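You operate a simulated robot arm through the tools that you are given. There is no shell and no other tool.

You run a simulated robot arm. Do the job below in one go: nothing can be reset, and whatever is moved stays where it is left.

JOB
Clamp the blue card's two copper electrodes in holders R and F.
Fine: both knobs turned tight to their stop.

Only the result counts: the job must be done as asked and must still hold three seconds after the hand-in. Knocking over, shifting, dropping, spilling or breaking anything else fails it.

ROBOT AND FRAMES
A 6-joint arm with a fingered hand, fixed in place. Base frame: the origin is on the floor under the middle of its stand, x ahead of it, y to its left, z up; the work surface is at about z = 80. Readings come in cm, degrees, newtons and seconds.
With the tool pointing down near the work surface it reaches from about 16 to 86 cm from the base axis. Its first joint turns from -166.0 to 166.0 degrees. Payload 5 kg.
The tool frame sits at the grasp point between the pads (the TCP): z along the fingers, y along the line on which they close. The tips reach 3.6 cm beyond it. The gripper opens to 12 cm; its body begins 4.2 cm behind the TCP. The gripper is a hand of 4 fingers: y runs from the thumb to the fingers, the wrist lies at [-1.9, -12.3, -21.1] in the tool frame, and closing takes about 1.5 s.
Orientation is that of the tool frame in the base frame, as a unit quaternion [w, x, y, z]. With the fingers straight down and the wrist toward the robot, the tool's x, y and z point along [0, 1, 0], [1, 0, 0] and [0, 0, -1] of the base frame.

CONTROLS
- The arm moves only by the tool nudge_tool. Its argument "targets" is one flat list of numbers, 7 for each row, row after row: the shift along the tool's x, y, z in units of 250 mm (1.0 is 250 mm), then the turn, a rotation vector about the tool's x, y, z in units of 120 degrees (1.0 is 120 degrees), then the gripper command, from -1 (shut) to 1 (fully open), values between in proportion. In form: [dx, dy, dz, rx, ry, rz, jaw, dx, dy, dz, rx, ry, rz, jaw, ...]. A call has 1 to 20 rows; each row is the pose to reach, as a shift and turn from the pose commanded when the call began, along the tool's axes at that moment. A call with a number of a shift or a turn outside -1 to 1 is refused whole. Each row takes 0.2 s and may step no farther than 5 cm and 8.6 degrees from the row before; otherwise, or with a gripper value out of range, the whole call is refused. A pose out of reach is approached as far as the arm can. The call stops where the force on the tool passes 40 N (or 10 N more than at its start, if that is more) or the arm is blocked; 0.2 s more then pass. The fingers move at their own pace (about 4.5 cm/s each) and stop on an object; they squeeze with about 32 N. The grip force told is the motor's: it shows also when the fingers shut on nothing. Time passes only in rows, and 0.2 s behind the last, so rows that repeat a pose let the fingers close. The reply holds the time, the measured pose of the TCP, the force on the tool along the base axes, the opening and the grip force, in the units named above and with some noise, with the torque about the TCP (base axes, N m) and any sound that the robot's microphone picked up.
- Cameras (640 x 400 px; columns grow to the right, rows downward): "scene" is fixed at [39.61, -50.87, 155.17]; the picture's right is [0.93, -0.36, 0.00], its down [-0.16, -0.41, -0.90] and it looks along [0.32, 0.84, -0.44] (base axes); focal length 367 px, centre (320, 200). "wrist" rides on the gripper at [7.3, -10.1, -14.2] in the tool frame; the picture's right is [-0.79, 0.29, -0.54], its down [-0.56, -0.70, 0.44] and it looks along [-0.25, 0.65, 0.71] (tool axes); focal length 280 px, centre (320, 200). There is no depth. A picture from a camera that has moved, and an enlarged one, comes with that camera's place and axes in the base frame and with its lens. The place of the scene camera against the robot may be out by one fixed shift of up to 1.2 cm in any direction.
- get_image(camera): a new picture of that camera. No time passes.
- move_column(by): slides the trunk up (or, below 0, down) by that many cm; the arm rides with it, the base frame stays. It gives what a move gives, with no picture.
- preshape(shape): the hand has 4 fingers and takes this shape, open, in about a second: jaw (thumb against the fingers, like two jaws); tri (thumb and two fingers); tip (a fingertip pinch); poke (one finger out to press); point (the index stretched); flat (the hand flat); cup (the hand cupped); fist (a fist). The gripper value then closes the fingers along that shape, each until it touches; the sizes above hold for jaw. It gives what a move gives, with no picture.
- inspect(camera, box): a new picture of the part [left, top, right, bottom] of that camera's present view, enlarged. No time passes.
- job_done(): hands the job in; it is judged then, once.

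Nothing tells you positions but the pictures and the camera data. Unless the task says otherwise, let go and move clear before handing in.

The tools are called after "Call:" as a command line: name --argument value ..., lists and objects as JSON in quotes. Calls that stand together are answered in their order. nudge_tool: Moves the arm, as the interface text tells. Its arguments: {"type":"object","properties":{"targets":{"type":"array","items":{"type":"number"}}},"required":["targets"]} The other tools are called the same way: move_column (by) moves the trunk up or down; preshape (shape) gives the hand a shape; get_image (camera) takes a picture; inspect (camera, box) takes an enlarged picture of a part of a camera's view; job_done () hands the job in.

At the start:

```text
time: 0.0
tool_pos: [53.47, 47.67, 121.55]
ee_rot: [0.001, 0.706, 0.708, 0.0]
force: [-0.3, -0.1, -0.3]
ft_torque: [0.02, 0.01, 0.06]
gripper_width: 11.95
grip_force: 0.0
shape: jaw
trunk travel left (down, up): [-70.0, 14.0]
```

scene: 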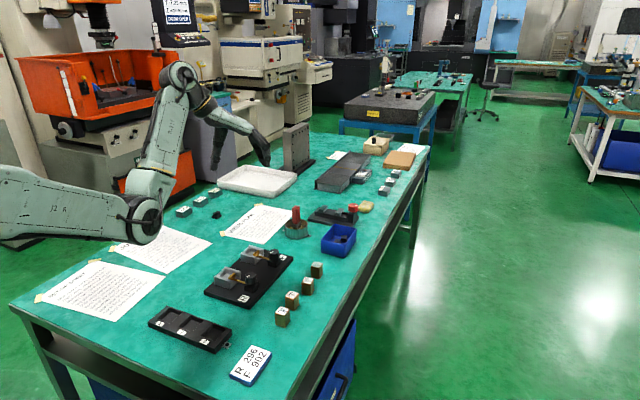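
wrist: 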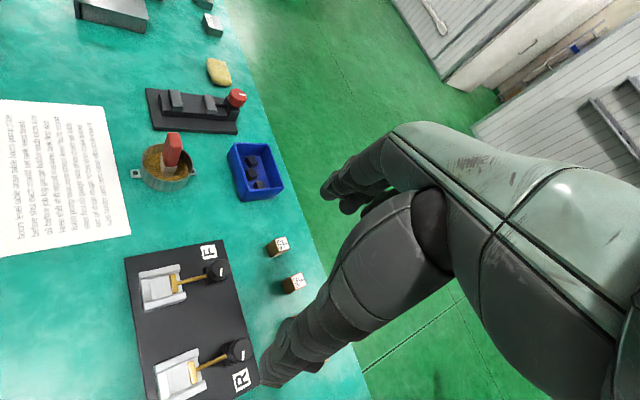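

I see a bench with a black board bearing two holders (R and F) with knobs, four small electrode blocks with labels, and a blue-edged card with "R 296 / F 902". I'll look closer before doing anything.

Call:
inspect --camera "scene" --box '[190, 230, 350, 330]'

Call:
inspect --camera "scene" --box '[130, 290, 290, 390]'

Call:
inspect --camera "scene" --box '[260, 140, 420, 240]'

Call:
inspect --camera "scene" --box '[160, 160, 320, 260]'

Call:
inspect --camera "scene" --box '[260, 240, 340, 340]'

Call:
inspect --camera "wrist" --box '[100, 220, 340, 400]'

```text
4.00 times, centred on (270, 280) of scene
camera zoom: at [39.61, -50.87, 155.17], right [0.93, -0.36, 0.0], down [-0.16, -0.41, -0.9], along [0.32, 0.84, -0.44], focal length 1468 px, centre (520, -120)
```

zoom: 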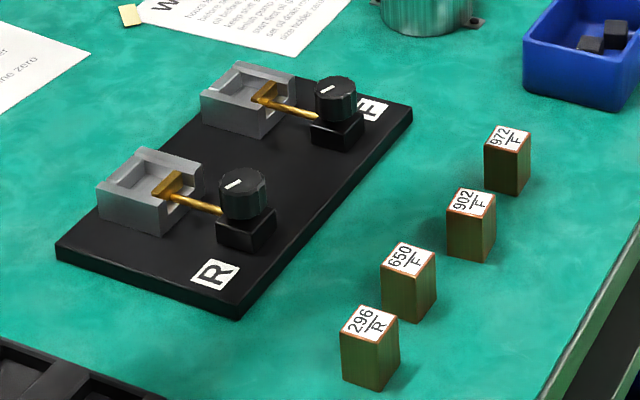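

```text
4.00 times, centred on (210, 340) of scene
camera zoom: at [39.61, -50.87, 155.17], right [0.93, -0.36, 0.0], down [-0.16, -0.41, -0.9], along [0.32, 0.84, -0.44], focal length 1468 px, centre (760, -360)
```

zoom: 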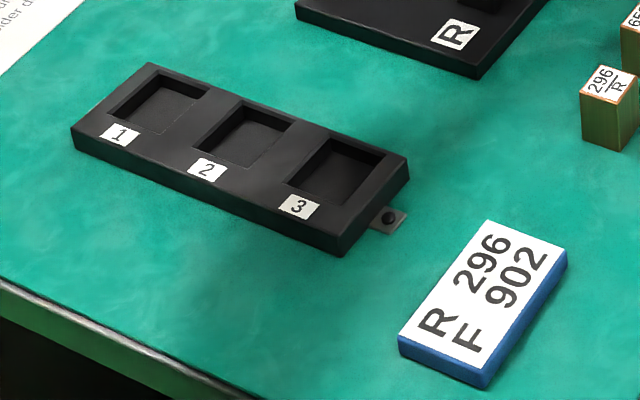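

```text
4.00 times, centred on (340, 190) of scene
camera zoom: at [39.61, -50.87, 155.17], right [0.93, -0.36, 0.0], down [-0.16, -0.41, -0.9], along [0.32, 0.84, -0.44], focal length 1468 px, centre (240, 240)
```

zoom: 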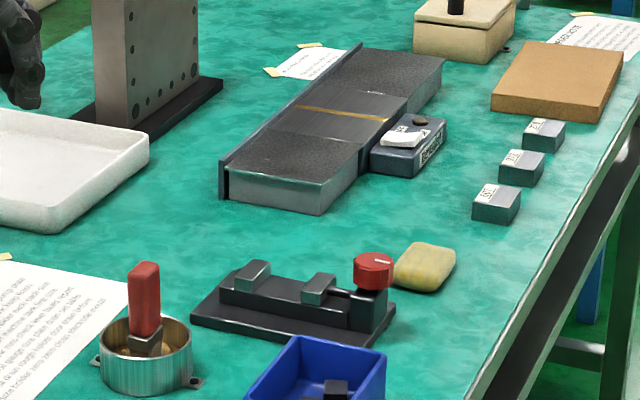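

```text
4.00 times, centred on (240, 210) of scene
camera zoom: at [39.61, -50.87, 155.17], right [0.93, -0.36, 0.0], down [-0.16, -0.41, -0.9], along [0.32, 0.84, -0.44], focal length 1468 px, centre (640, 160)
```

zoom: 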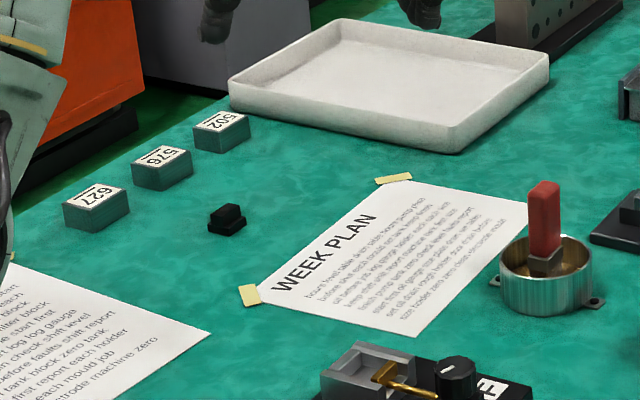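

```text
4.00 times, centred on (300, 290) of scene
camera zoom: at [39.61, -50.87, 155.17], right [0.93, -0.36, 0.0], down [-0.16, -0.41, -0.9], along [0.32, 0.84, -0.44], focal length 1468 px, centre (400, -160)
```

zoom: 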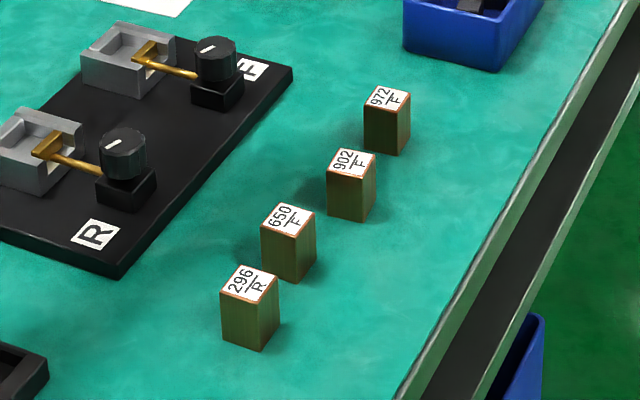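

```text
2.22 times, centred on (220, 310) of wrist
camera zoom: at [43.25, 54.94, 135.78], right [0.29, -0.79, 0.54], down [-0.7, -0.56, -0.44], along [0.65, -0.25, -0.71], focal length 623 px, centre (542, -44)
```

zoom: 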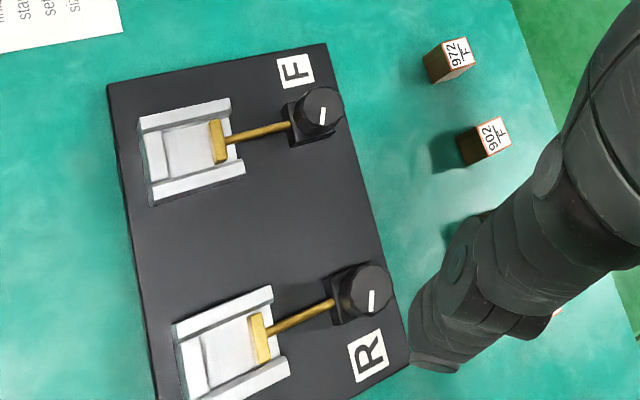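

The blue card calls for 296 in R and 902 in F. The block row is around (57,24) to (73,40) and the board is around (46–61, 37–55). I'll move the hand lower and toward −y so the wrist camera can see the blocks and holders up close.

Call:
nudge_tool --targets '[-0.096, -0.04, 0.12, 0, 0, 0, 1, -0.192, -0.08, 0.24, 0, 0, 0, 1, -0.288, -0.12, 0.36, 0, 0, 0, 1, -0.384, -0.16, 0.48, 0, 0, 0, 1, -0.48, -0.2, 0.6, 0, 0, 0, 1]'

Call:
get_image --camera "wrist"

Call:
get_image --camera "scene"

```text
time: 1.2
tool_pos: [48.54, 35.58, 106.79]
ee_rot: [0.001, 0.706, 0.708, 0.002]
force: [-0.7, 0.3, 0.6]
ft_torque: [0.0, 0.0, 0.0]
gripper_width: 11.96
grip_force: 0.1
shape: jaw
trunk travel left (down, up): [-70.0, 14.0]
```

```text
taken
camera wrist: at [38.47, 42.79, 120.82], right [0.29, -0.79, 0.54], down [-0.7, -0.56, -0.45], along [0.66, -0.25, -0.71], focal length 280 px, centre (320, 200)
```

wrist: 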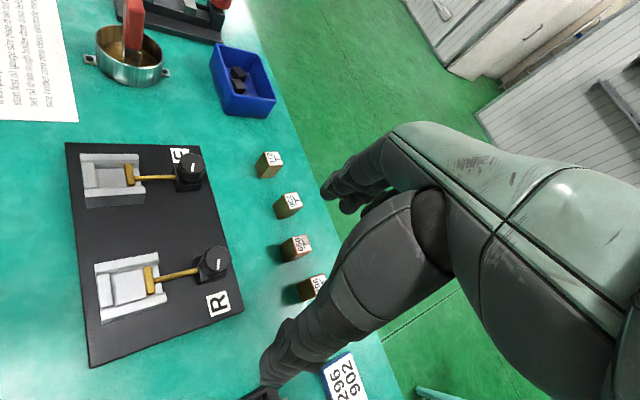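

```text
taken
```

scene: 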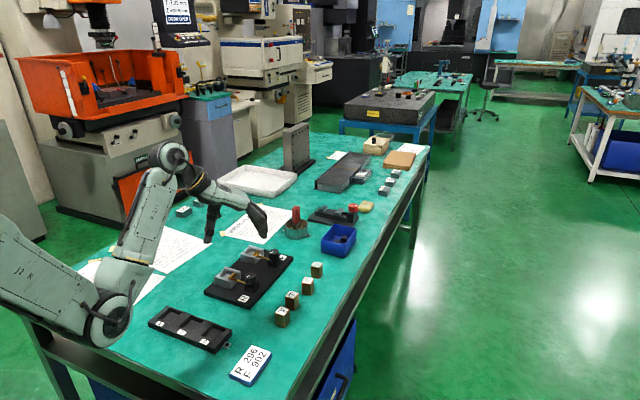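

The view is clear; holders and blocks are all visible. I'll enlarge to measure positions and orientations.

Call:
inspect --camera "wrist" --box '[60, 130, 260, 255]'

Call:
inspect --camera "wrist" --box '[60, 230, 260, 355]'

Call:
inspect --camera "wrist" --box '[220, 135, 340, 210]'

Call:
inspect --camera "wrist" --box '[240, 180, 400, 280]'

Call:
inspect --camera "wrist" --box '[240, 230, 400, 330]'

```text
3.20 times, centred on (160, 192) of wrist
camera zoom: at [38.47, 42.79, 120.82], right [0.29, -0.79, 0.54], down [-0.7, -0.56, -0.45], along [0.66, -0.25, -0.71], focal length 897 px, centre (832, 224)
```

zoom: 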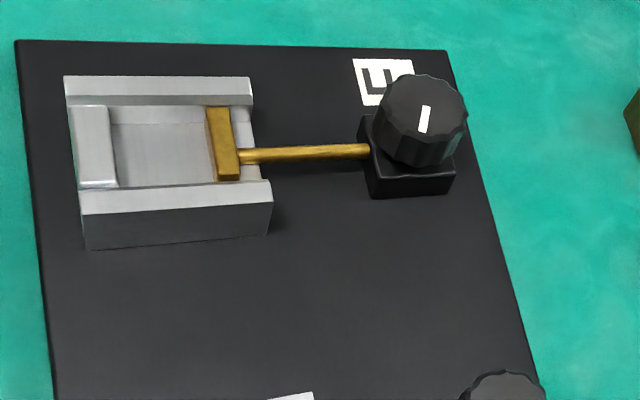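

```text
3.20 times, centred on (160, 292) of wrist
camera zoom: at [38.47, 42.79, 120.82], right [0.29, -0.79, 0.54], down [-0.7, -0.56, -0.45], along [0.66, -0.25, -0.71], focal length 897 px, centre (832, -96)
```

zoom: 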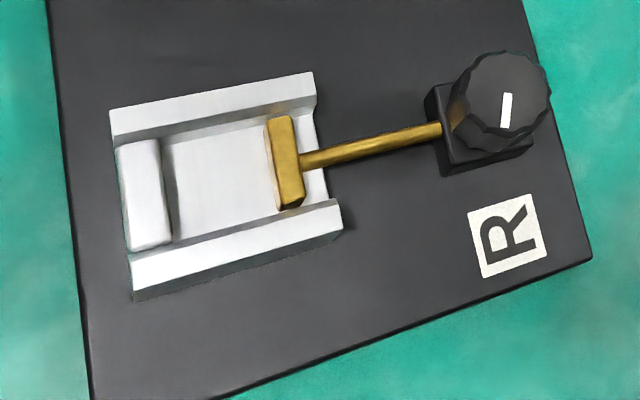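

```text
5.33 times, centred on (280, 172) of wrist
camera zoom: at [38.47, 42.79, 120.82], right [0.29, -0.79, 0.54], down [-0.7, -0.56, -0.45], along [0.66, -0.25, -0.71], focal length 1495 px, centre (533, 347)
```

zoom: 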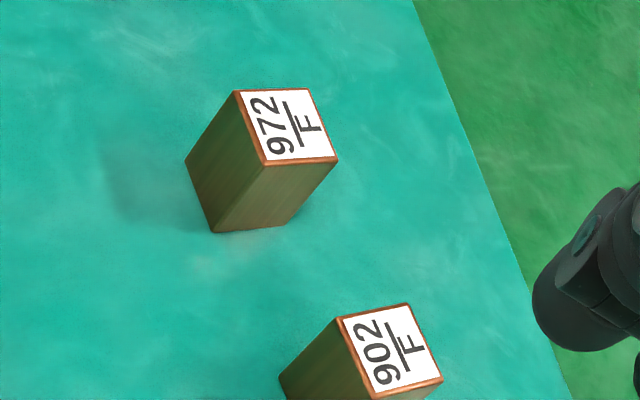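

```text
4.00 times, centred on (320, 230) of wrist
camera zoom: at [38.47, 42.79, 120.82], right [0.29, -0.79, 0.54], down [-0.7, -0.56, -0.45], along [0.66, -0.25, -0.71], focal length 1122 px, centre (320, 80)
```

zoom: 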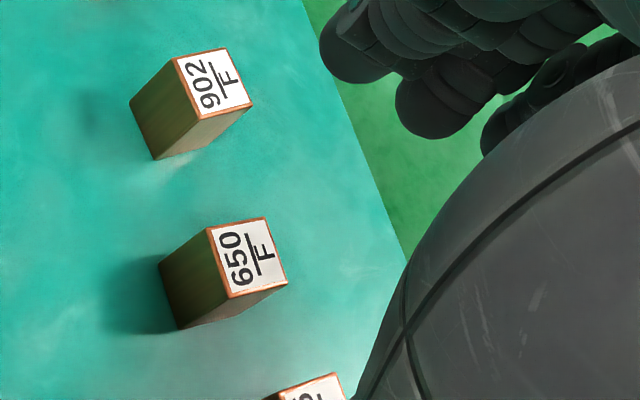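

```text
4.00 times, centred on (320, 280) of wrist
camera zoom: at [38.47, 42.79, 120.82], right [0.29, -0.79, 0.54], down [-0.7, -0.56, -0.45], along [0.66, -0.25, -0.71], focal length 1122 px, centre (320, -120)
```

zoom: 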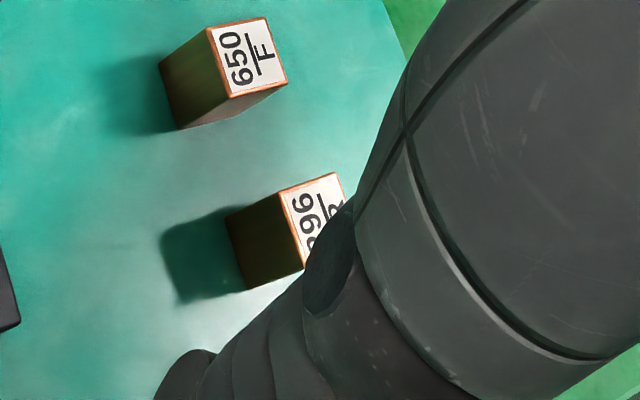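

Blocks measure ≈2.9×2.8×4.3 cm: 296 is at ≈(57.3,24.7), 902 at ≈(68.1,34.4). R's knob is at ≈(51.8,40.0) and F's at ≈(61.5,49.5). I'll check the other hand shapes while clear of everything.

Call:
preshape --shape "tri"

Call:
get_image --camera "wrist"

Call:
inspect --camera "scene" --box '[160, 160, 320, 260]'

Call:
preshape --shape "tip"

Call:
get_image --camera "wrist"

Call:
inspect --camera "scene" --box '[160, 160, 320, 260]'

```text
time: 2.1
tool_pos: [48.71, 35.66, 106.6]
ee_rot: [0.0, 0.706, 0.708, 0.001]
force: [-0.4, -0.1, -0.3]
ft_torque: [-0.01, 0.03, -0.01]
gripper_width: 11.96
grip_force: 0.1
shape: tri
trunk travel left (down, up): [-70.0, 14.0]
```

```text
taken
camera wrist: at [38.52, 42.96, 120.79], right [0.29, -0.79, 0.54], down [-0.7, -0.56, -0.44], along [0.65, -0.25, -0.71], focal length 280 px, centre (320, 200)
```

wrist: 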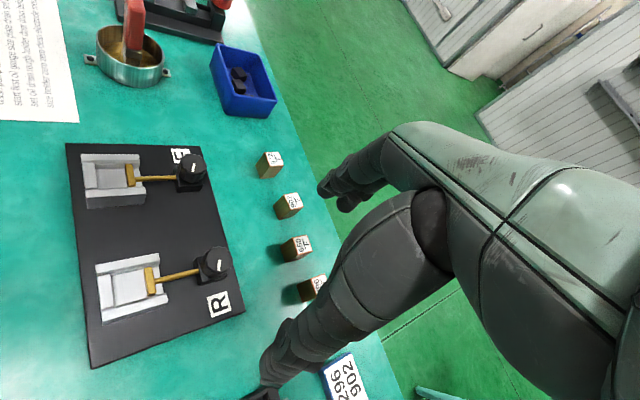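

```text
4.00 times, centred on (240, 210) of scene
camera zoom: at [39.61, -50.87, 155.17], right [0.93, -0.36, 0.0], down [-0.16, -0.41, -0.9], along [0.32, 0.84, -0.44], focal length 1468 px, centre (640, 160)
```

zoom: 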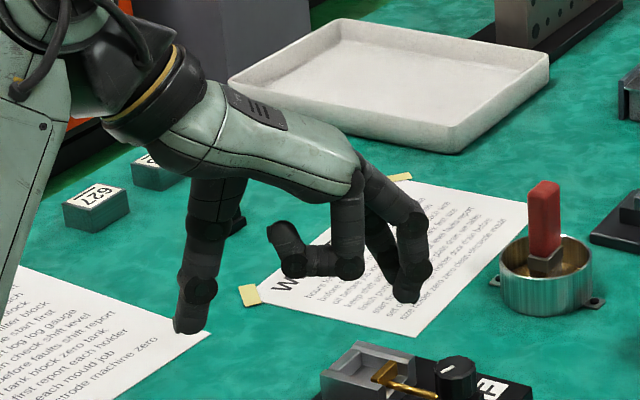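

```text
time: 3.0
tool_pos: [48.63, 35.73, 106.54]
ee_rot: [0.0, 0.707, 0.707, 0.002]
force: [0.6, 0.3, -0.5]
ft_torque: [-0.03, 0.01, -0.01]
gripper_width: 12.0
grip_force: 0.2
shape: tip
trunk travel left (down, up): [-70.0, 14.0]
```

```text
taken
camera wrist: at [38.53, 42.96, 120.79], right [0.29, -0.79, 0.54], down [-0.7, -0.56, -0.44], along [0.65, -0.25, -0.71], focal length 280 px, centre (320, 200)
```

wrist: 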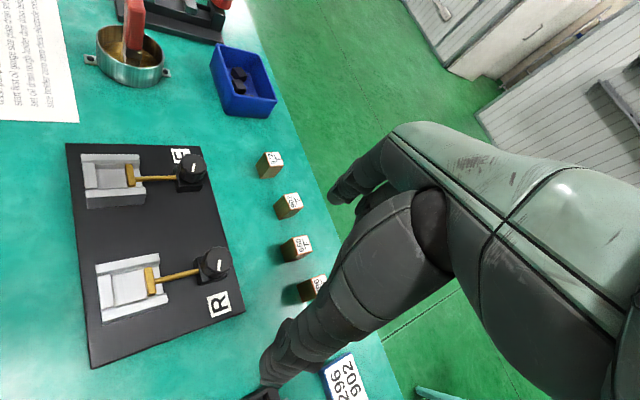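

```text
4.00 times, centred on (240, 210) of scene
camera zoom: at [39.61, -50.87, 155.17], right [0.93, -0.36, 0.0], down [-0.16, -0.41, -0.9], along [0.32, 0.84, -0.44], focal length 1468 px, centre (640, 160)
```

zoom: 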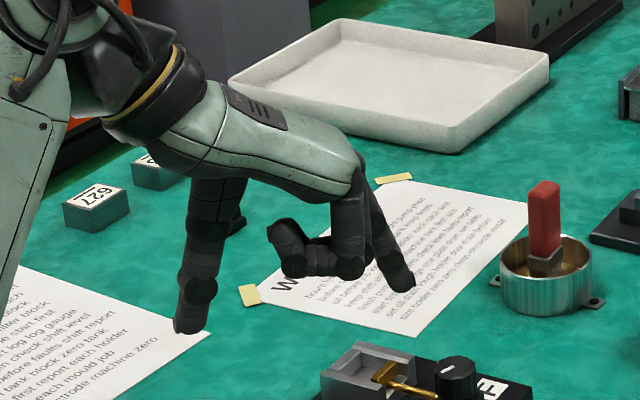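

The tri and tip shapes leave the other fingers curled under the palm. I'll zoom in on the fingers to see where they sit relative to the tool centre.

Call:
inspect --camera "wrist" --box '[220, 150, 420, 275]'

Call:
inspect --camera "wrist" --box '[220, 275, 420, 400]'

Call:
preshape --shape "tri"

Call:
inspect --camera "wrist" --box '[220, 150, 420, 275]'

Call:
inspect --camera "wrist" --box '[220, 275, 420, 400]'

```text
3.20 times, centred on (320, 212) of wrist
camera zoom: at [38.53, 42.96, 120.79], right [0.29, -0.79, 0.54], down [-0.7, -0.56, -0.44], along [0.65, -0.25, -0.71], focal length 897 px, centre (320, 160)
```

zoom: 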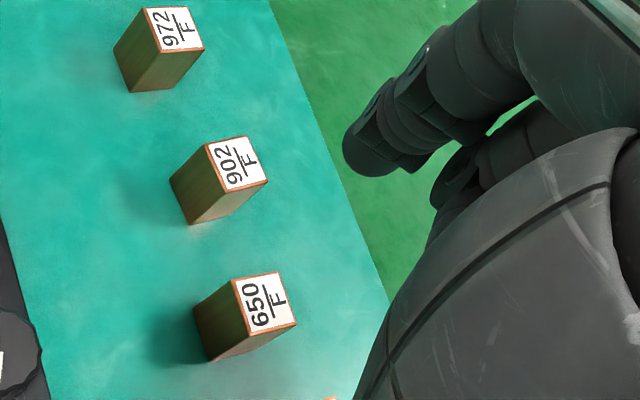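

```text
3.20 times, centred on (320, 338) of wrist
camera zoom: at [38.53, 42.96, 120.79], right [0.29, -0.79, 0.54], down [-0.7, -0.56, -0.44], along [0.65, -0.25, -0.71], focal length 897 px, centre (320, -240)
```

zoom: 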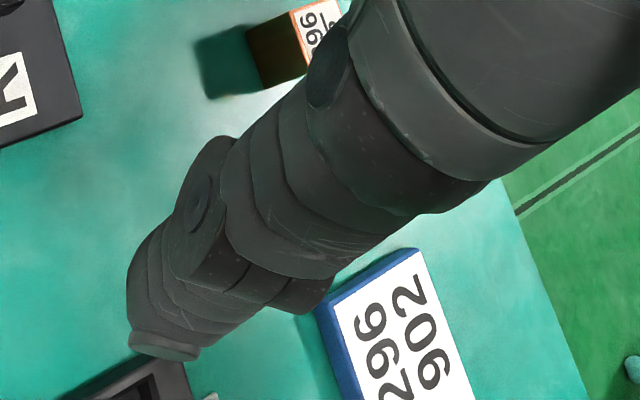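

```text
time: 3.9
tool_pos: [48.56, 35.55, 106.61]
ee_rot: [0.0, 0.706, 0.708, 0.001]
force: [-0.4, 0.0, -0.3]
ft_torque: [0.01, 0.02, -0.01]
gripper_width: 11.94
grip_force: 0.0
shape: tri
trunk travel left (down, up): [-70.0, 14.0]
```

```text
3.20 times, centred on (320, 212) of wrist
camera zoom: at [38.52, 42.96, 120.79], right [0.29, -0.79, 0.54], down [-0.7, -0.56, -0.44], along [0.65, -0.25, -0.71], focal length 897 px, centre (320, 160)
```

zoom: 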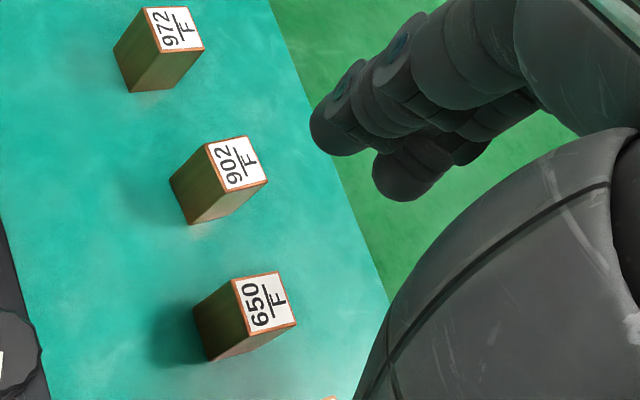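

```text
3.20 times, centred on (320, 338) of wrist
camera zoom: at [38.52, 42.96, 120.79], right [0.29, -0.79, 0.54], down [-0.7, -0.56, -0.44], along [0.65, -0.25, -0.71], focal length 897 px, centre (320, -240)
```

zoom: 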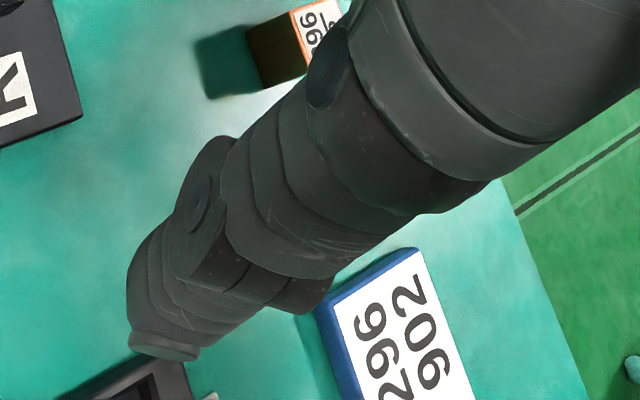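

Tri puts two fingers and a thumb around tool x ≈ −0.4, about 4 cm wide, which suits both the blocks and the knobs. Next I'll enlarge the two holders further to get their geometry.

Call:
inspect --camera "wrist" --box '[80, 240, 180, 330]'

Call:
inspect --camera "scene" --box '[205, 255, 265, 300]'

Call:
inspect --camera "scene" --box '[235, 235, 295, 280]'

Call:
inspect --camera "wrist" --box '[70, 140, 170, 220]'

```text
4.44 times, centred on (130, 285) of wrist
camera zoom: at [38.52, 42.96, 120.79], right [0.29, -0.79, 0.54], down [-0.7, -0.56, -0.44], along [0.65, -0.25, -0.71], focal length 1246 px, centre (1164, -178)
```

zoom: 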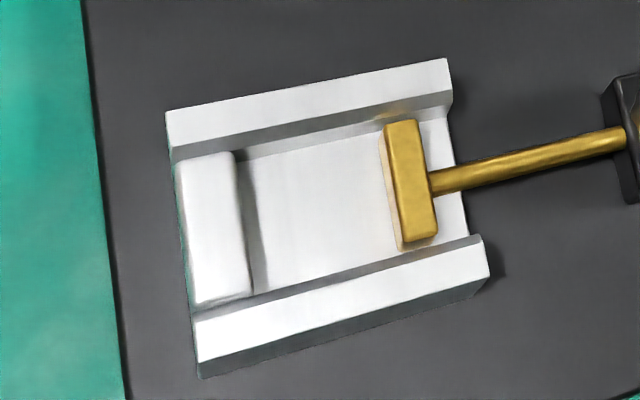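

```text
8.89 times, centred on (235, 278) of scene
camera zoom: at [39.61, -50.87, 155.17], right [0.93, -0.36, 0.0], down [-0.16, -0.41, -0.9], along [0.32, 0.84, -0.44], focal length 3263 px, centre (1076, -489)
```

zoom: 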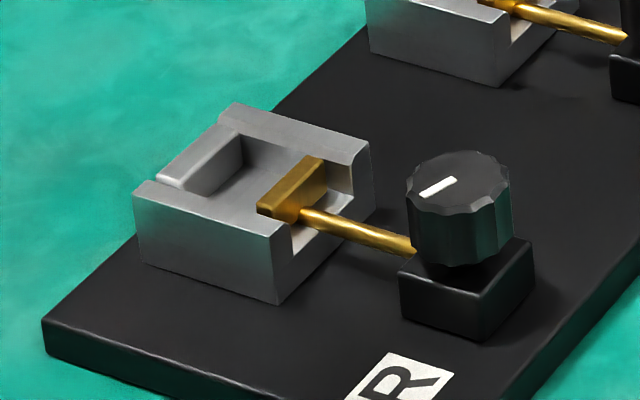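

```text
8.89 times, centred on (265, 258) of scene
camera zoom: at [39.61, -50.87, 155.17], right [0.93, -0.36, 0.0], down [-0.16, -0.41, -0.9], along [0.32, 0.84, -0.44], focal length 3263 px, centre (809, -311)
```

zoom: 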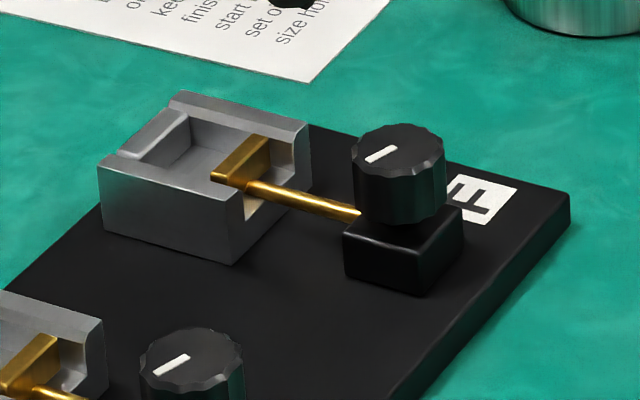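

```text
5.00 times, centred on (120, 180) of wrist
camera zoom: at [38.52, 42.96, 120.79], right [0.29, -0.79, 0.54], down [-0.7, -0.56, -0.44], along [0.65, -0.25, -0.71], focal length 1402 px, centre (1320, 300)
```

zoom: 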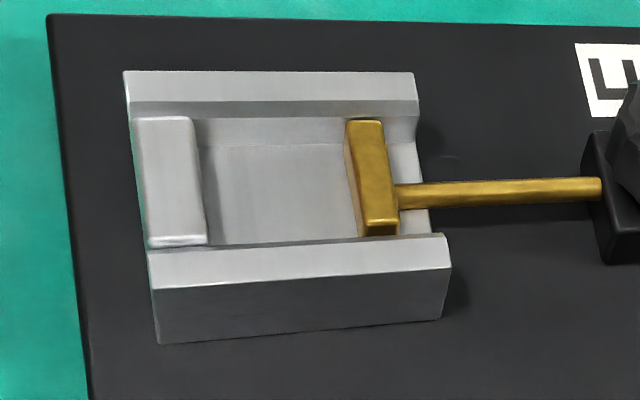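

The board and both holders sit at 45°. R's pocket is centred near (45.8,46.4), with walls about 3 cm high. I'll go above block 296 with the hand yawed 45° and partly closed, to check finger clearance against block 650.

Call:
nudge_tool --targets '[-0.0723, 0.0583, 0.0573, 0, 0, -0.0625, -0.083, -0.1447, 0.1165, 0.1147, 0, 0, -0.125, -0.083, -0.217, 0.1748, 0.172, 0, 0, -0.1875, -0.083, -0.2893, 0.2331, 0.2293, 0, 0, -0.25, -0.083, -0.3617, 0.2913, 0.2867, 0, 0, -0.3125, -0.083, -0.434, 0.3496, 0.344, 0, 0, -0.375, -0.083]'

Call:
get_image --camera "wrist"

Call:
get_image --camera "scene"

Call:
inspect --camera "scene" --box '[200, 230, 360, 330]'

```text
time: 5.3
tool_pos: [57.3, 24.76, 98.07]
ee_rot: [0.001, 0.381, 0.925, 0.001]
force: [0.5, -0.4, 0.1]
ft_torque: [0.02, 0.01, 0.01]
gripper_width: 5.53
grip_force: 0.1
shape: tri
trunk travel left (down, up): [-70.0, 14.0]
```

```text
taken
camera wrist: at [45.02, 22.75, 112.19], right [0.76, -0.35, 0.54], down [-0.1, -0.89, -0.45], along [0.64, 0.29, -0.71], focal length 280 px, centre (320, 200)
```

wrist: 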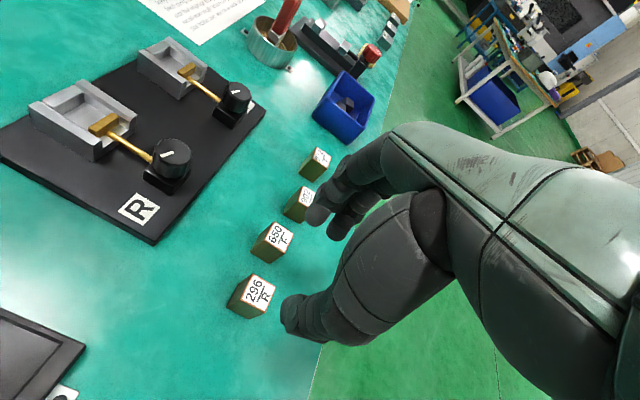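

```text
taken
```

scene: 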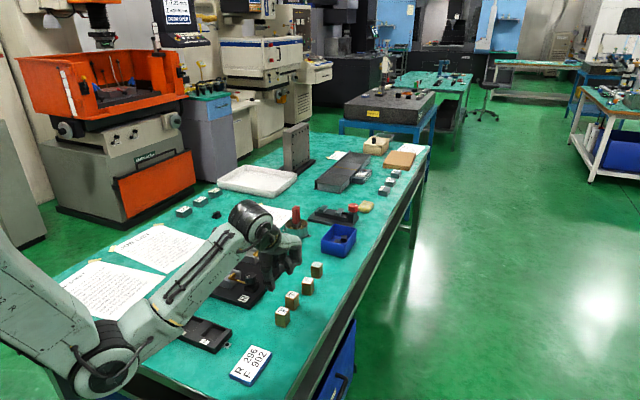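

```text
4.00 times, centred on (280, 280) of scene
camera zoom: at [39.61, -50.87, 155.17], right [0.93, -0.36, 0.0], down [-0.16, -0.41, -0.9], along [0.32, 0.84, -0.44], focal length 1468 px, centre (480, -120)
```

zoom: 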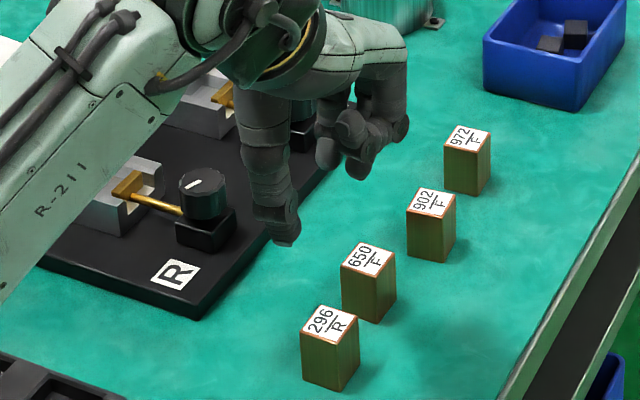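

The tool is above 296 at yaw 45°, and the wrist camera sees the block clearly. I'll zoom to refine its exact centre and check the finger clearance.

Call:
inspect --camera "wrist" --box '[210, 190, 370, 350]'

Call:
inspect --camera "wrist" --box '[210, 260, 310, 330]'

Call:
inspect --camera "scene" --box '[260, 240, 330, 335]'

```text
2.50 times, centred on (290, 270) of wrist
camera zoom: at [45.02, 22.75, 112.19], right [0.76, -0.35, 0.54], down [-0.1, -0.89, -0.45], along [0.64, 0.29, -0.71], focal length 701 px, centre (395, 25)
```

zoom: 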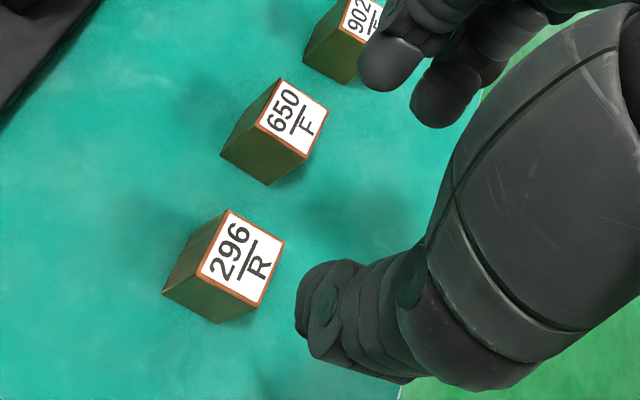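

```text
5.71 times, centred on (260, 295) of wrist
camera zoom: at [45.02, 22.75, 112.19], right [0.76, -0.35, 0.54], down [-0.1, -0.89, -0.45], along [0.64, 0.29, -0.71], focal length 1602 px, centre (663, -343)
```

zoom: 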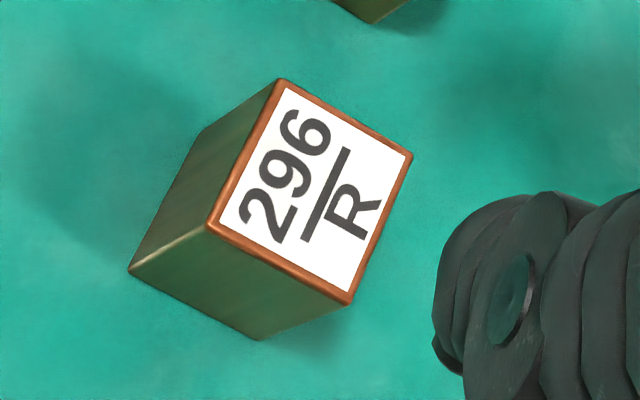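

```text
4.21 times, centred on (295, 288) of scene
camera zoom: at [39.61, -50.87, 155.17], right [0.93, -0.36, 0.0], down [-0.16, -0.41, -0.9], along [0.32, 0.84, -0.44], focal length 1546 px, centre (425, -168)
```

zoom: 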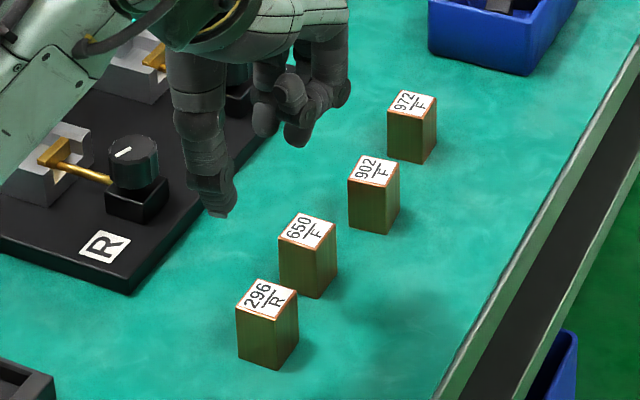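

Block 296 is square to the tool and centred within 2 mm of it. I'll descend part-way with a 4.5 cm opening, then check.

Call:
nudge_tool --targets '[0, 0, 0.1, 0, 0, 0, -0.25, 0, 0, 0.2, 0, 0, 0, -0.25, 0, 0, 0.3, 0, 0, 0, -0.25, 0, 0, 0.36, 0, 0, 0, -0.25]'

Call:
get_image --camera "wrist"

Call:
inspect --camera "scene" --box '[240, 250, 340, 340]'

```text
time: 6.3
tool_pos: [57.12, 24.72, 88.78]
ee_rot: [0.0, 0.382, 0.924, 0.0]
force: [0.3, -0.4, 0.3]
ft_torque: [0.0, -0.01, 0.02]
gripper_width: 4.52
grip_force: 0.1
shape: tri
trunk travel left (down, up): [-70.0, 14.0]
```

```text
taken
camera wrist: at [44.88, 22.76, 103.03], right [0.76, -0.35, 0.54], down [-0.1, -0.89, -0.44], along [0.64, 0.29, -0.71], focal length 280 px, centre (320, 200)
```

wrist: 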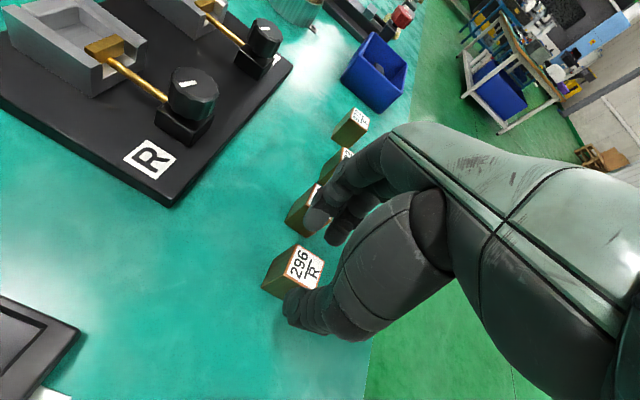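

```text
4.44 times, centred on (290, 295) of scene
camera zoom: at [39.61, -50.87, 155.17], right [0.93, -0.36, 0.0], down [-0.16, -0.41, -0.9], along [0.32, 0.84, -0.44], focal length 1632 px, centre (453, -222)
```

zoom: 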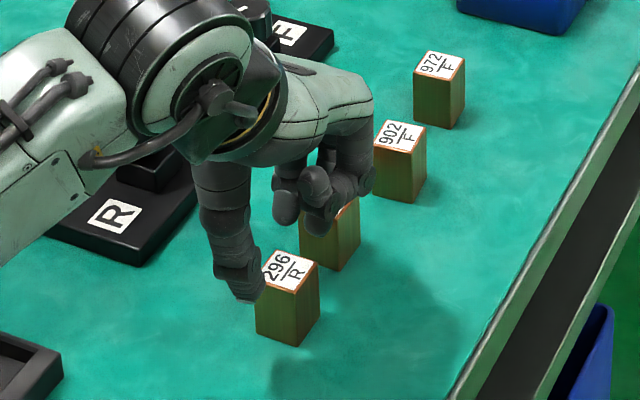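

Call:
inspect --camera "wrist" --box '[250, 170, 370, 340]'

Call:
inspect --camera "scene" --box '[280, 285, 330, 320]'

```text
2.35 times, centred on (310, 255) of wrist
camera zoom: at [44.88, 22.76, 103.03], right [0.76, -0.35, 0.54], down [-0.1, -0.89, -0.44], along [0.64, 0.29, -0.71], focal length 660 px, centre (344, 71)
```

zoom: 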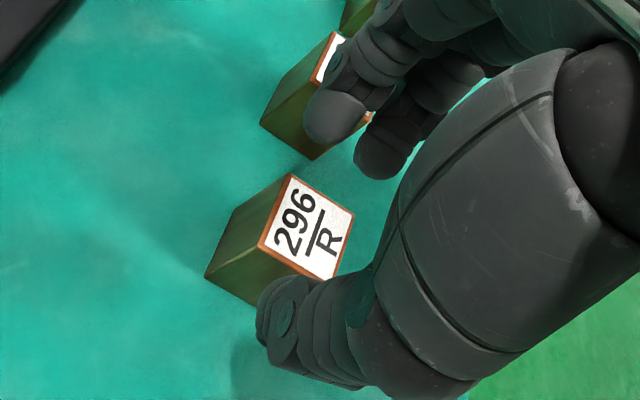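

```text
11.43 times, centred on (305, 302) of scene
camera zoom: at [39.61, -50.87, 155.17], right [0.93, -0.36, 0.0], down [-0.16, -0.41, -0.9], along [0.32, 0.84, -0.44], focal length 4196 px, centre (491, -971)
```

zoom: 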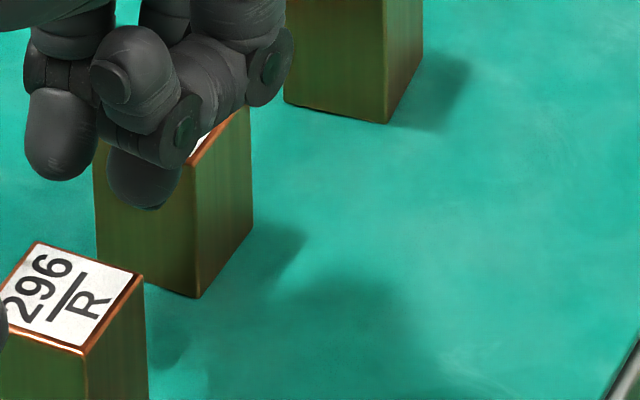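

Clearance to 650 is about 1 cm. I'll descend the last 2.4 cm and close on block 296.

Call:
nudge_tool --targets '[0, 0, 0.048, 0, 0, 0, -0.25, 0, 0, 0.096, 0, 0, 0, -0.25, 0, 0, 0.096, 0, 0, 0, -0.45, 0, 0, 0.096, 0, 0, 0, -0.6, 0, 0, 0.096, 0, 0, 0, -0.8, 0, 0, 0.096, 0, 0, 0, -1, 0, 0, 0.096, 0, 0, 0, -1]'

Call:
inspect --camera "wrist" --box '[250, 170, 370, 340]'

Call:
inspect --camera "scene" --box '[250, 270, 330, 330]'

```text
time: 7.9
tool_pos: [57.34, 24.77, 86.35]
ee_rot: [0.001, 0.382, 0.924, 0.001]
force: [0.3, 0.5, -0.4]
ft_torque: [0.07, -0.04, -0.02]
gripper_width: 2.47
grip_force: 31.9
shape: tri
trunk travel left (down, up): [-70.0, 14.0]
```

```text
2.35 times, centred on (310, 255) of wrist
camera zoom: at [45.03, 22.73, 100.53], right [0.76, -0.35, 0.54], down [-0.1, -0.89, -0.44], along [0.64, 0.28, -0.71], focal length 660 px, centre (344, 71)
```

zoom: 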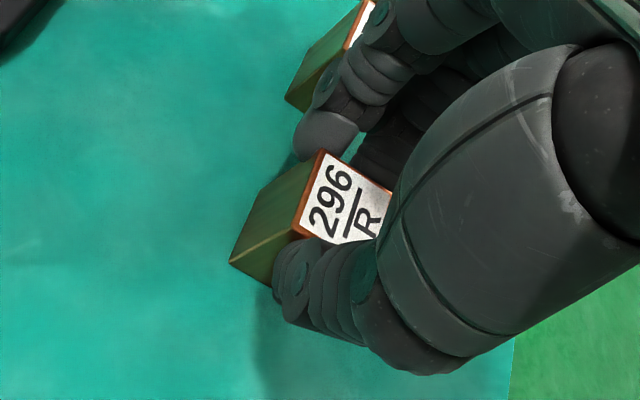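

```text
6.67 times, centred on (290, 300) of scene
camera zoom: at [39.61, -50.87, 155.17], right [0.93, -0.36, 0.0], down [-0.16, -0.41, -0.9], along [0.32, 0.84, -0.44], focal length 2448 px, centre (520, -467)
```

zoom: 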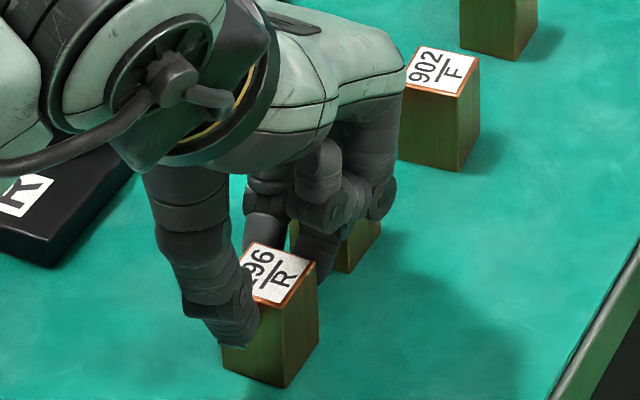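

The grip is firm (32 N) on 296. I'll lift it straight up and verify.

Call:
nudge_tool --targets '[0, 0, -0.04, 0, 0, 0, -1, 0, 0, -0.12, 0, 0, 0, -1, 0, 0, -0.24, 0, 0, 0, -1, 0, 0, -0.36, 0, 0, 0, -1, 0, 0, -0.42, 0, 0, 0, -1]'

Call:
get_image --camera "wrist"

Call:
inspect --camera "scene" --box '[240, 230, 340, 330]'

```text
time: 9.1
tool_pos: [57.17, 24.72, 97.14]
ee_rot: [0.0, 0.382, 0.924, 0.0]
force: [0.2, -0.3, -3.4]
ft_torque: [0.02, 0.01, -0.01]
gripper_width: 2.45
grip_force: 31.6
shape: tri
trunk travel left (down, up): [-70.0, 14.0]
```

```text
taken
camera wrist: at [44.95, 22.74, 111.25], right [0.76, -0.35, 0.54], down [-0.1, -0.89, -0.44], along [0.64, 0.29, -0.71], focal length 280 px, centre (320, 200)
```

wrist: 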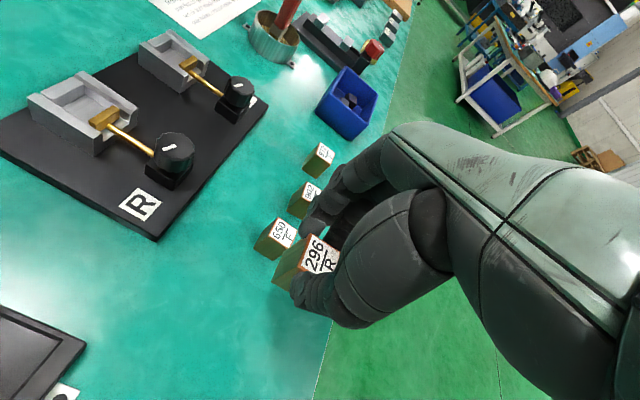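

```text
4.00 times, centred on (290, 280) of scene
camera zoom: at [39.61, -50.87, 155.17], right [0.93, -0.36, 0.0], down [-0.16, -0.41, -0.9], along [0.32, 0.84, -0.44], focal length 1468 px, centre (440, -120)
```

zoom: 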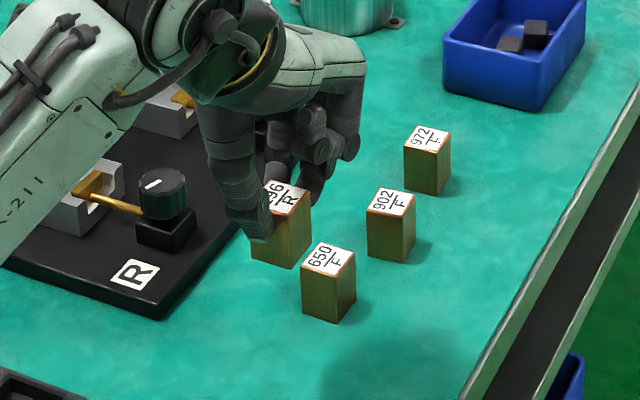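

Block 296 is held securely (about 3.4 N). I'll carry it above holder R at a safe height and compare it with the pocket.

Call:
nudge_tool --targets '[0.1, 0.03, -0.08, 0, 0, 0, -1, 0.25, 0.077, -0.14, 0, 0, 0, -1, 0.42, 0.13, -0.16, 0, 0, 0, -1, 0.59, 0.182, -0.16, 0, 0, 0, -1, 0.75, 0.232, -0.16, 0, 0, 0, -1, 0.87, 0.268, -0.16, 0, 0, 0, -1, 0.944, 0.29, -0.16, 0, 0, 0, -1]'

Call:
get_image --camera "wrist"

Call:
inspect --camera "scene" --box '[180, 190, 300, 310]'

```text
time: 10.7
tool_pos: [45.75, 46.79, 101.16]
ee_rot: [0.001, 0.383, 0.924, 0.0]
force: [0.6, -0.4, -4.2]
ft_torque: [0.03, 0.01, -0.02]
gripper_width: 2.43
grip_force: 31.9
shape: tri
trunk travel left (down, up): [-70.0, 14.0]
```

```text
taken
camera wrist: at [33.42, 44.72, 115.37], right [0.76, -0.35, 0.54], down [-0.1, -0.89, -0.44], along [0.64, 0.28, -0.71], focal length 280 px, centre (320, 200)
```

wrist: 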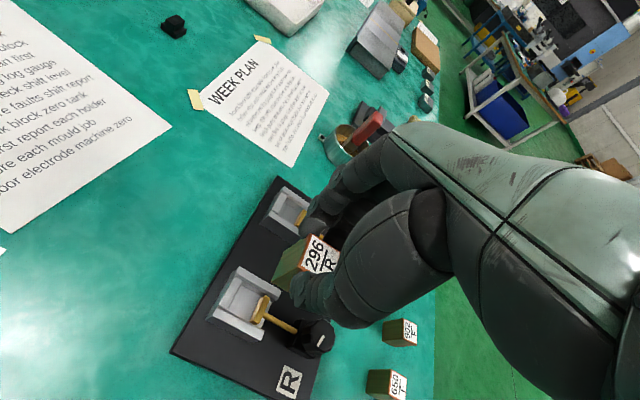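

```text
3.33 times, centred on (240, 250) of scene
camera zoom: at [39.61, -50.87, 155.17], right [0.93, -0.36, 0.0], down [-0.16, -0.41, -0.9], along [0.32, 0.84, -0.44], focal length 1224 px, centre (587, 33)
```

zoom: 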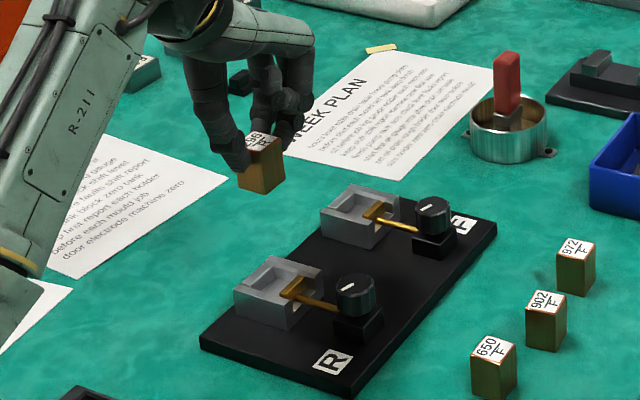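

The holder is in clear view under the held block. I'll enlarge it to get the pocket in tool coordinates.

Call:
inspect --camera "wrist" --box '[200, 250, 300, 350]'

Call:
inspect --camera "wrist" --box '[260, 215, 360, 315]'

```text
4.00 times, centred on (250, 300) of wrist
camera zoom: at [33.42, 44.72, 115.37], right [0.76, -0.35, 0.54], down [-0.1, -0.89, -0.44], along [0.64, 0.28, -0.71], focal length 1122 px, centre (600, -200)
```

zoom: 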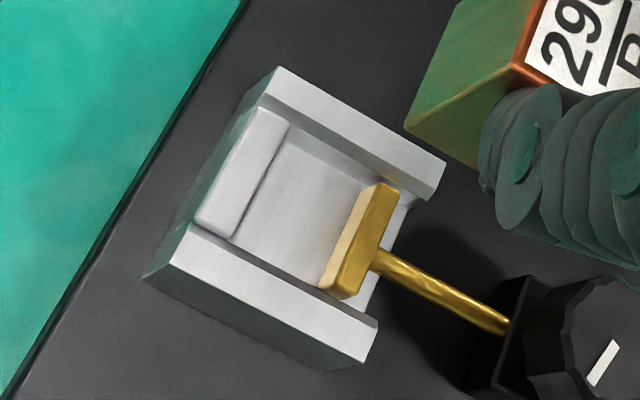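

```text
4.00 times, centred on (310, 265) of wrist
camera zoom: at [33.42, 44.72, 115.37], right [0.76, -0.35, 0.54], down [-0.1, -0.89, -0.44], along [0.64, 0.28, -0.71], focal length 1122 px, centre (360, -60)
```

zoom: 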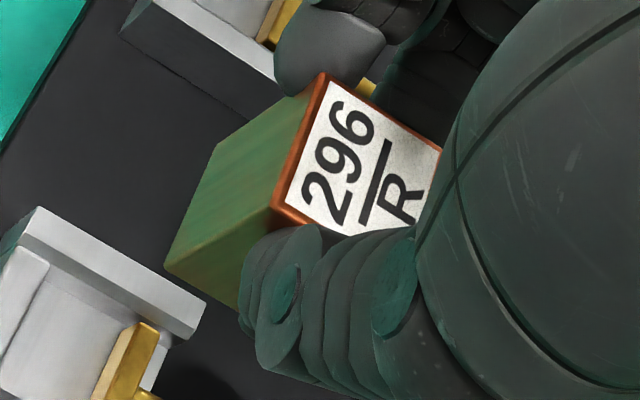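

Pocket gap is about 3.0 cm and the block is about 2.85 cm, so clearance is small but workable, and yaw matches. I'll shift −2.3 mm in tool x and −1.3 mm in tool y, then lower to just above the walls and re-check.

Call:
nudge_tool --targets '[-0.0092, -0.0052, 0.1, 0, 0, 0, -1, -0.0092, -0.0052, 0.22, 0, 0, 0, -1, -0.0092, -0.0052, 0.32, 0, 0, 0, -1, -0.0092, -0.0052, 0.38, 0, 0, 0, -1]'

Call:
get_image --camera "wrist"

Call:
inspect --camera "wrist" --box '[220, 210, 340, 310]'

Call:
inspect --camera "scene" --box '[200, 240, 270, 300]'

```text
time: 11.7
tool_pos: [45.83, 46.31, 91.67]
ee_rot: [0.001, 0.382, 0.924, 0.0]
force: [-0.2, -0.1, -2.6]
ft_torque: [0.0, -0.03, -0.01]
gripper_width: 2.46
grip_force: 31.8
shape: tri
trunk travel left (down, up): [-70.0, 14.0]
```

```text
taken
camera wrist: at [33.52, 44.38, 105.78], right [0.76, -0.35, 0.54], down [-0.1, -0.89, -0.44], along [0.64, 0.29, -0.71], focal length 280 px, centre (320, 200)
```

wrist: 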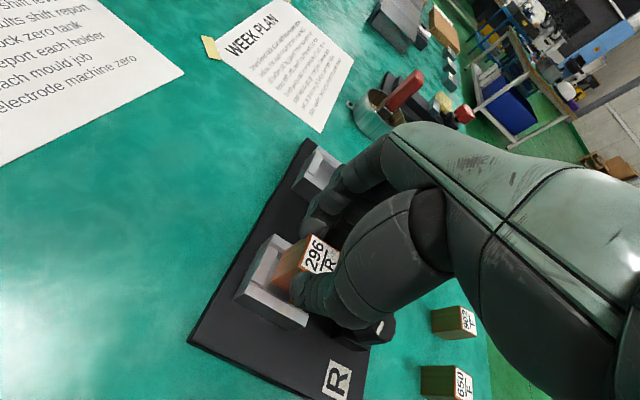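

```text
4.00 times, centred on (280, 260) of wrist
camera zoom: at [33.52, 44.38, 105.78], right [0.76, -0.35, 0.54], down [-0.1, -0.89, -0.44], along [0.64, 0.29, -0.71], focal length 1122 px, centre (480, -40)
```

zoom: 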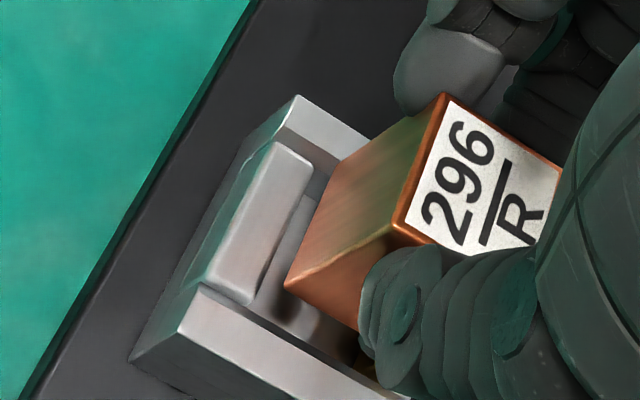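

```text
6.67 times, centred on (235, 270) of scene
camera zoom: at [39.61, -50.87, 155.17], right [0.93, -0.36, 0.0], down [-0.16, -0.41, -0.9], along [0.32, 0.84, -0.44], focal length 2448 px, centre (887, -267)
```

zoom: 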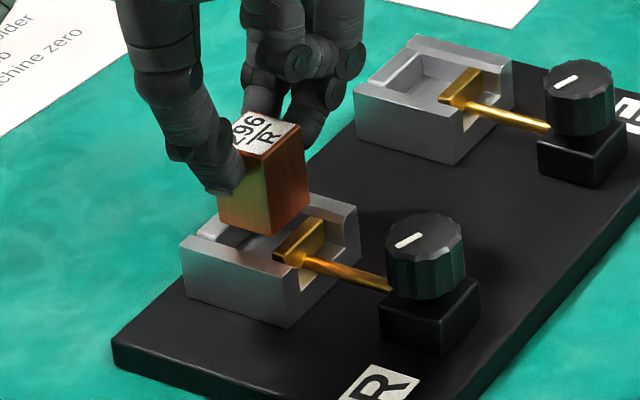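

The block is hovering about 9 mm above the walls and looks nearly centred. I'll zoom in tight to refine the fore/aft clearance before inserting.

Call:
inspect --camera "scene" --box '[216, 258, 248, 280]'

Call:
inspect --camera "wrist" --box '[255, 230, 315, 290]'

```text
16.00 times, centred on (232, 269) of scene
camera zoom: at [39.61, -50.87, 155.17], right [0.93, -0.36, 0.0], down [-0.16, -0.41, -0.9], along [0.32, 0.84, -0.44], focal length 5874 px, centre (1728, -904)
```

zoom: 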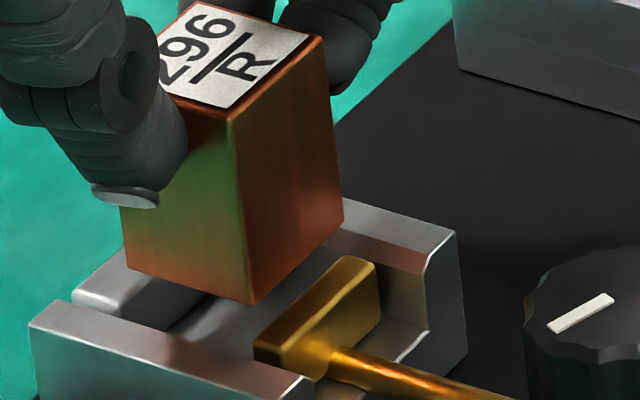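

```text
6.67 times, centred on (285, 260) of wrist
camera zoom: at [33.52, 44.38, 105.78], right [0.76, -0.35, 0.54], down [-0.1, -0.89, -0.44], along [0.64, 0.29, -0.71], focal length 1869 px, centre (553, -200)
```

zoom: 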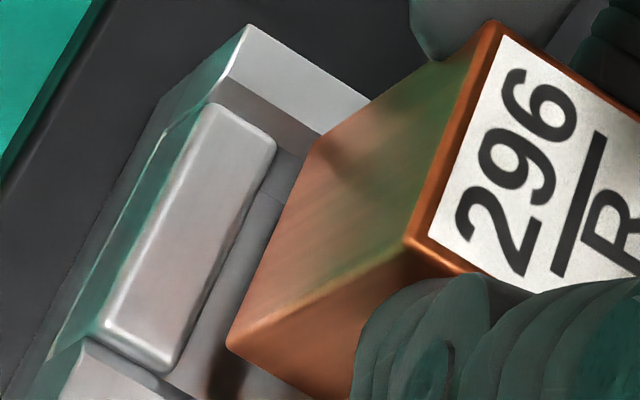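

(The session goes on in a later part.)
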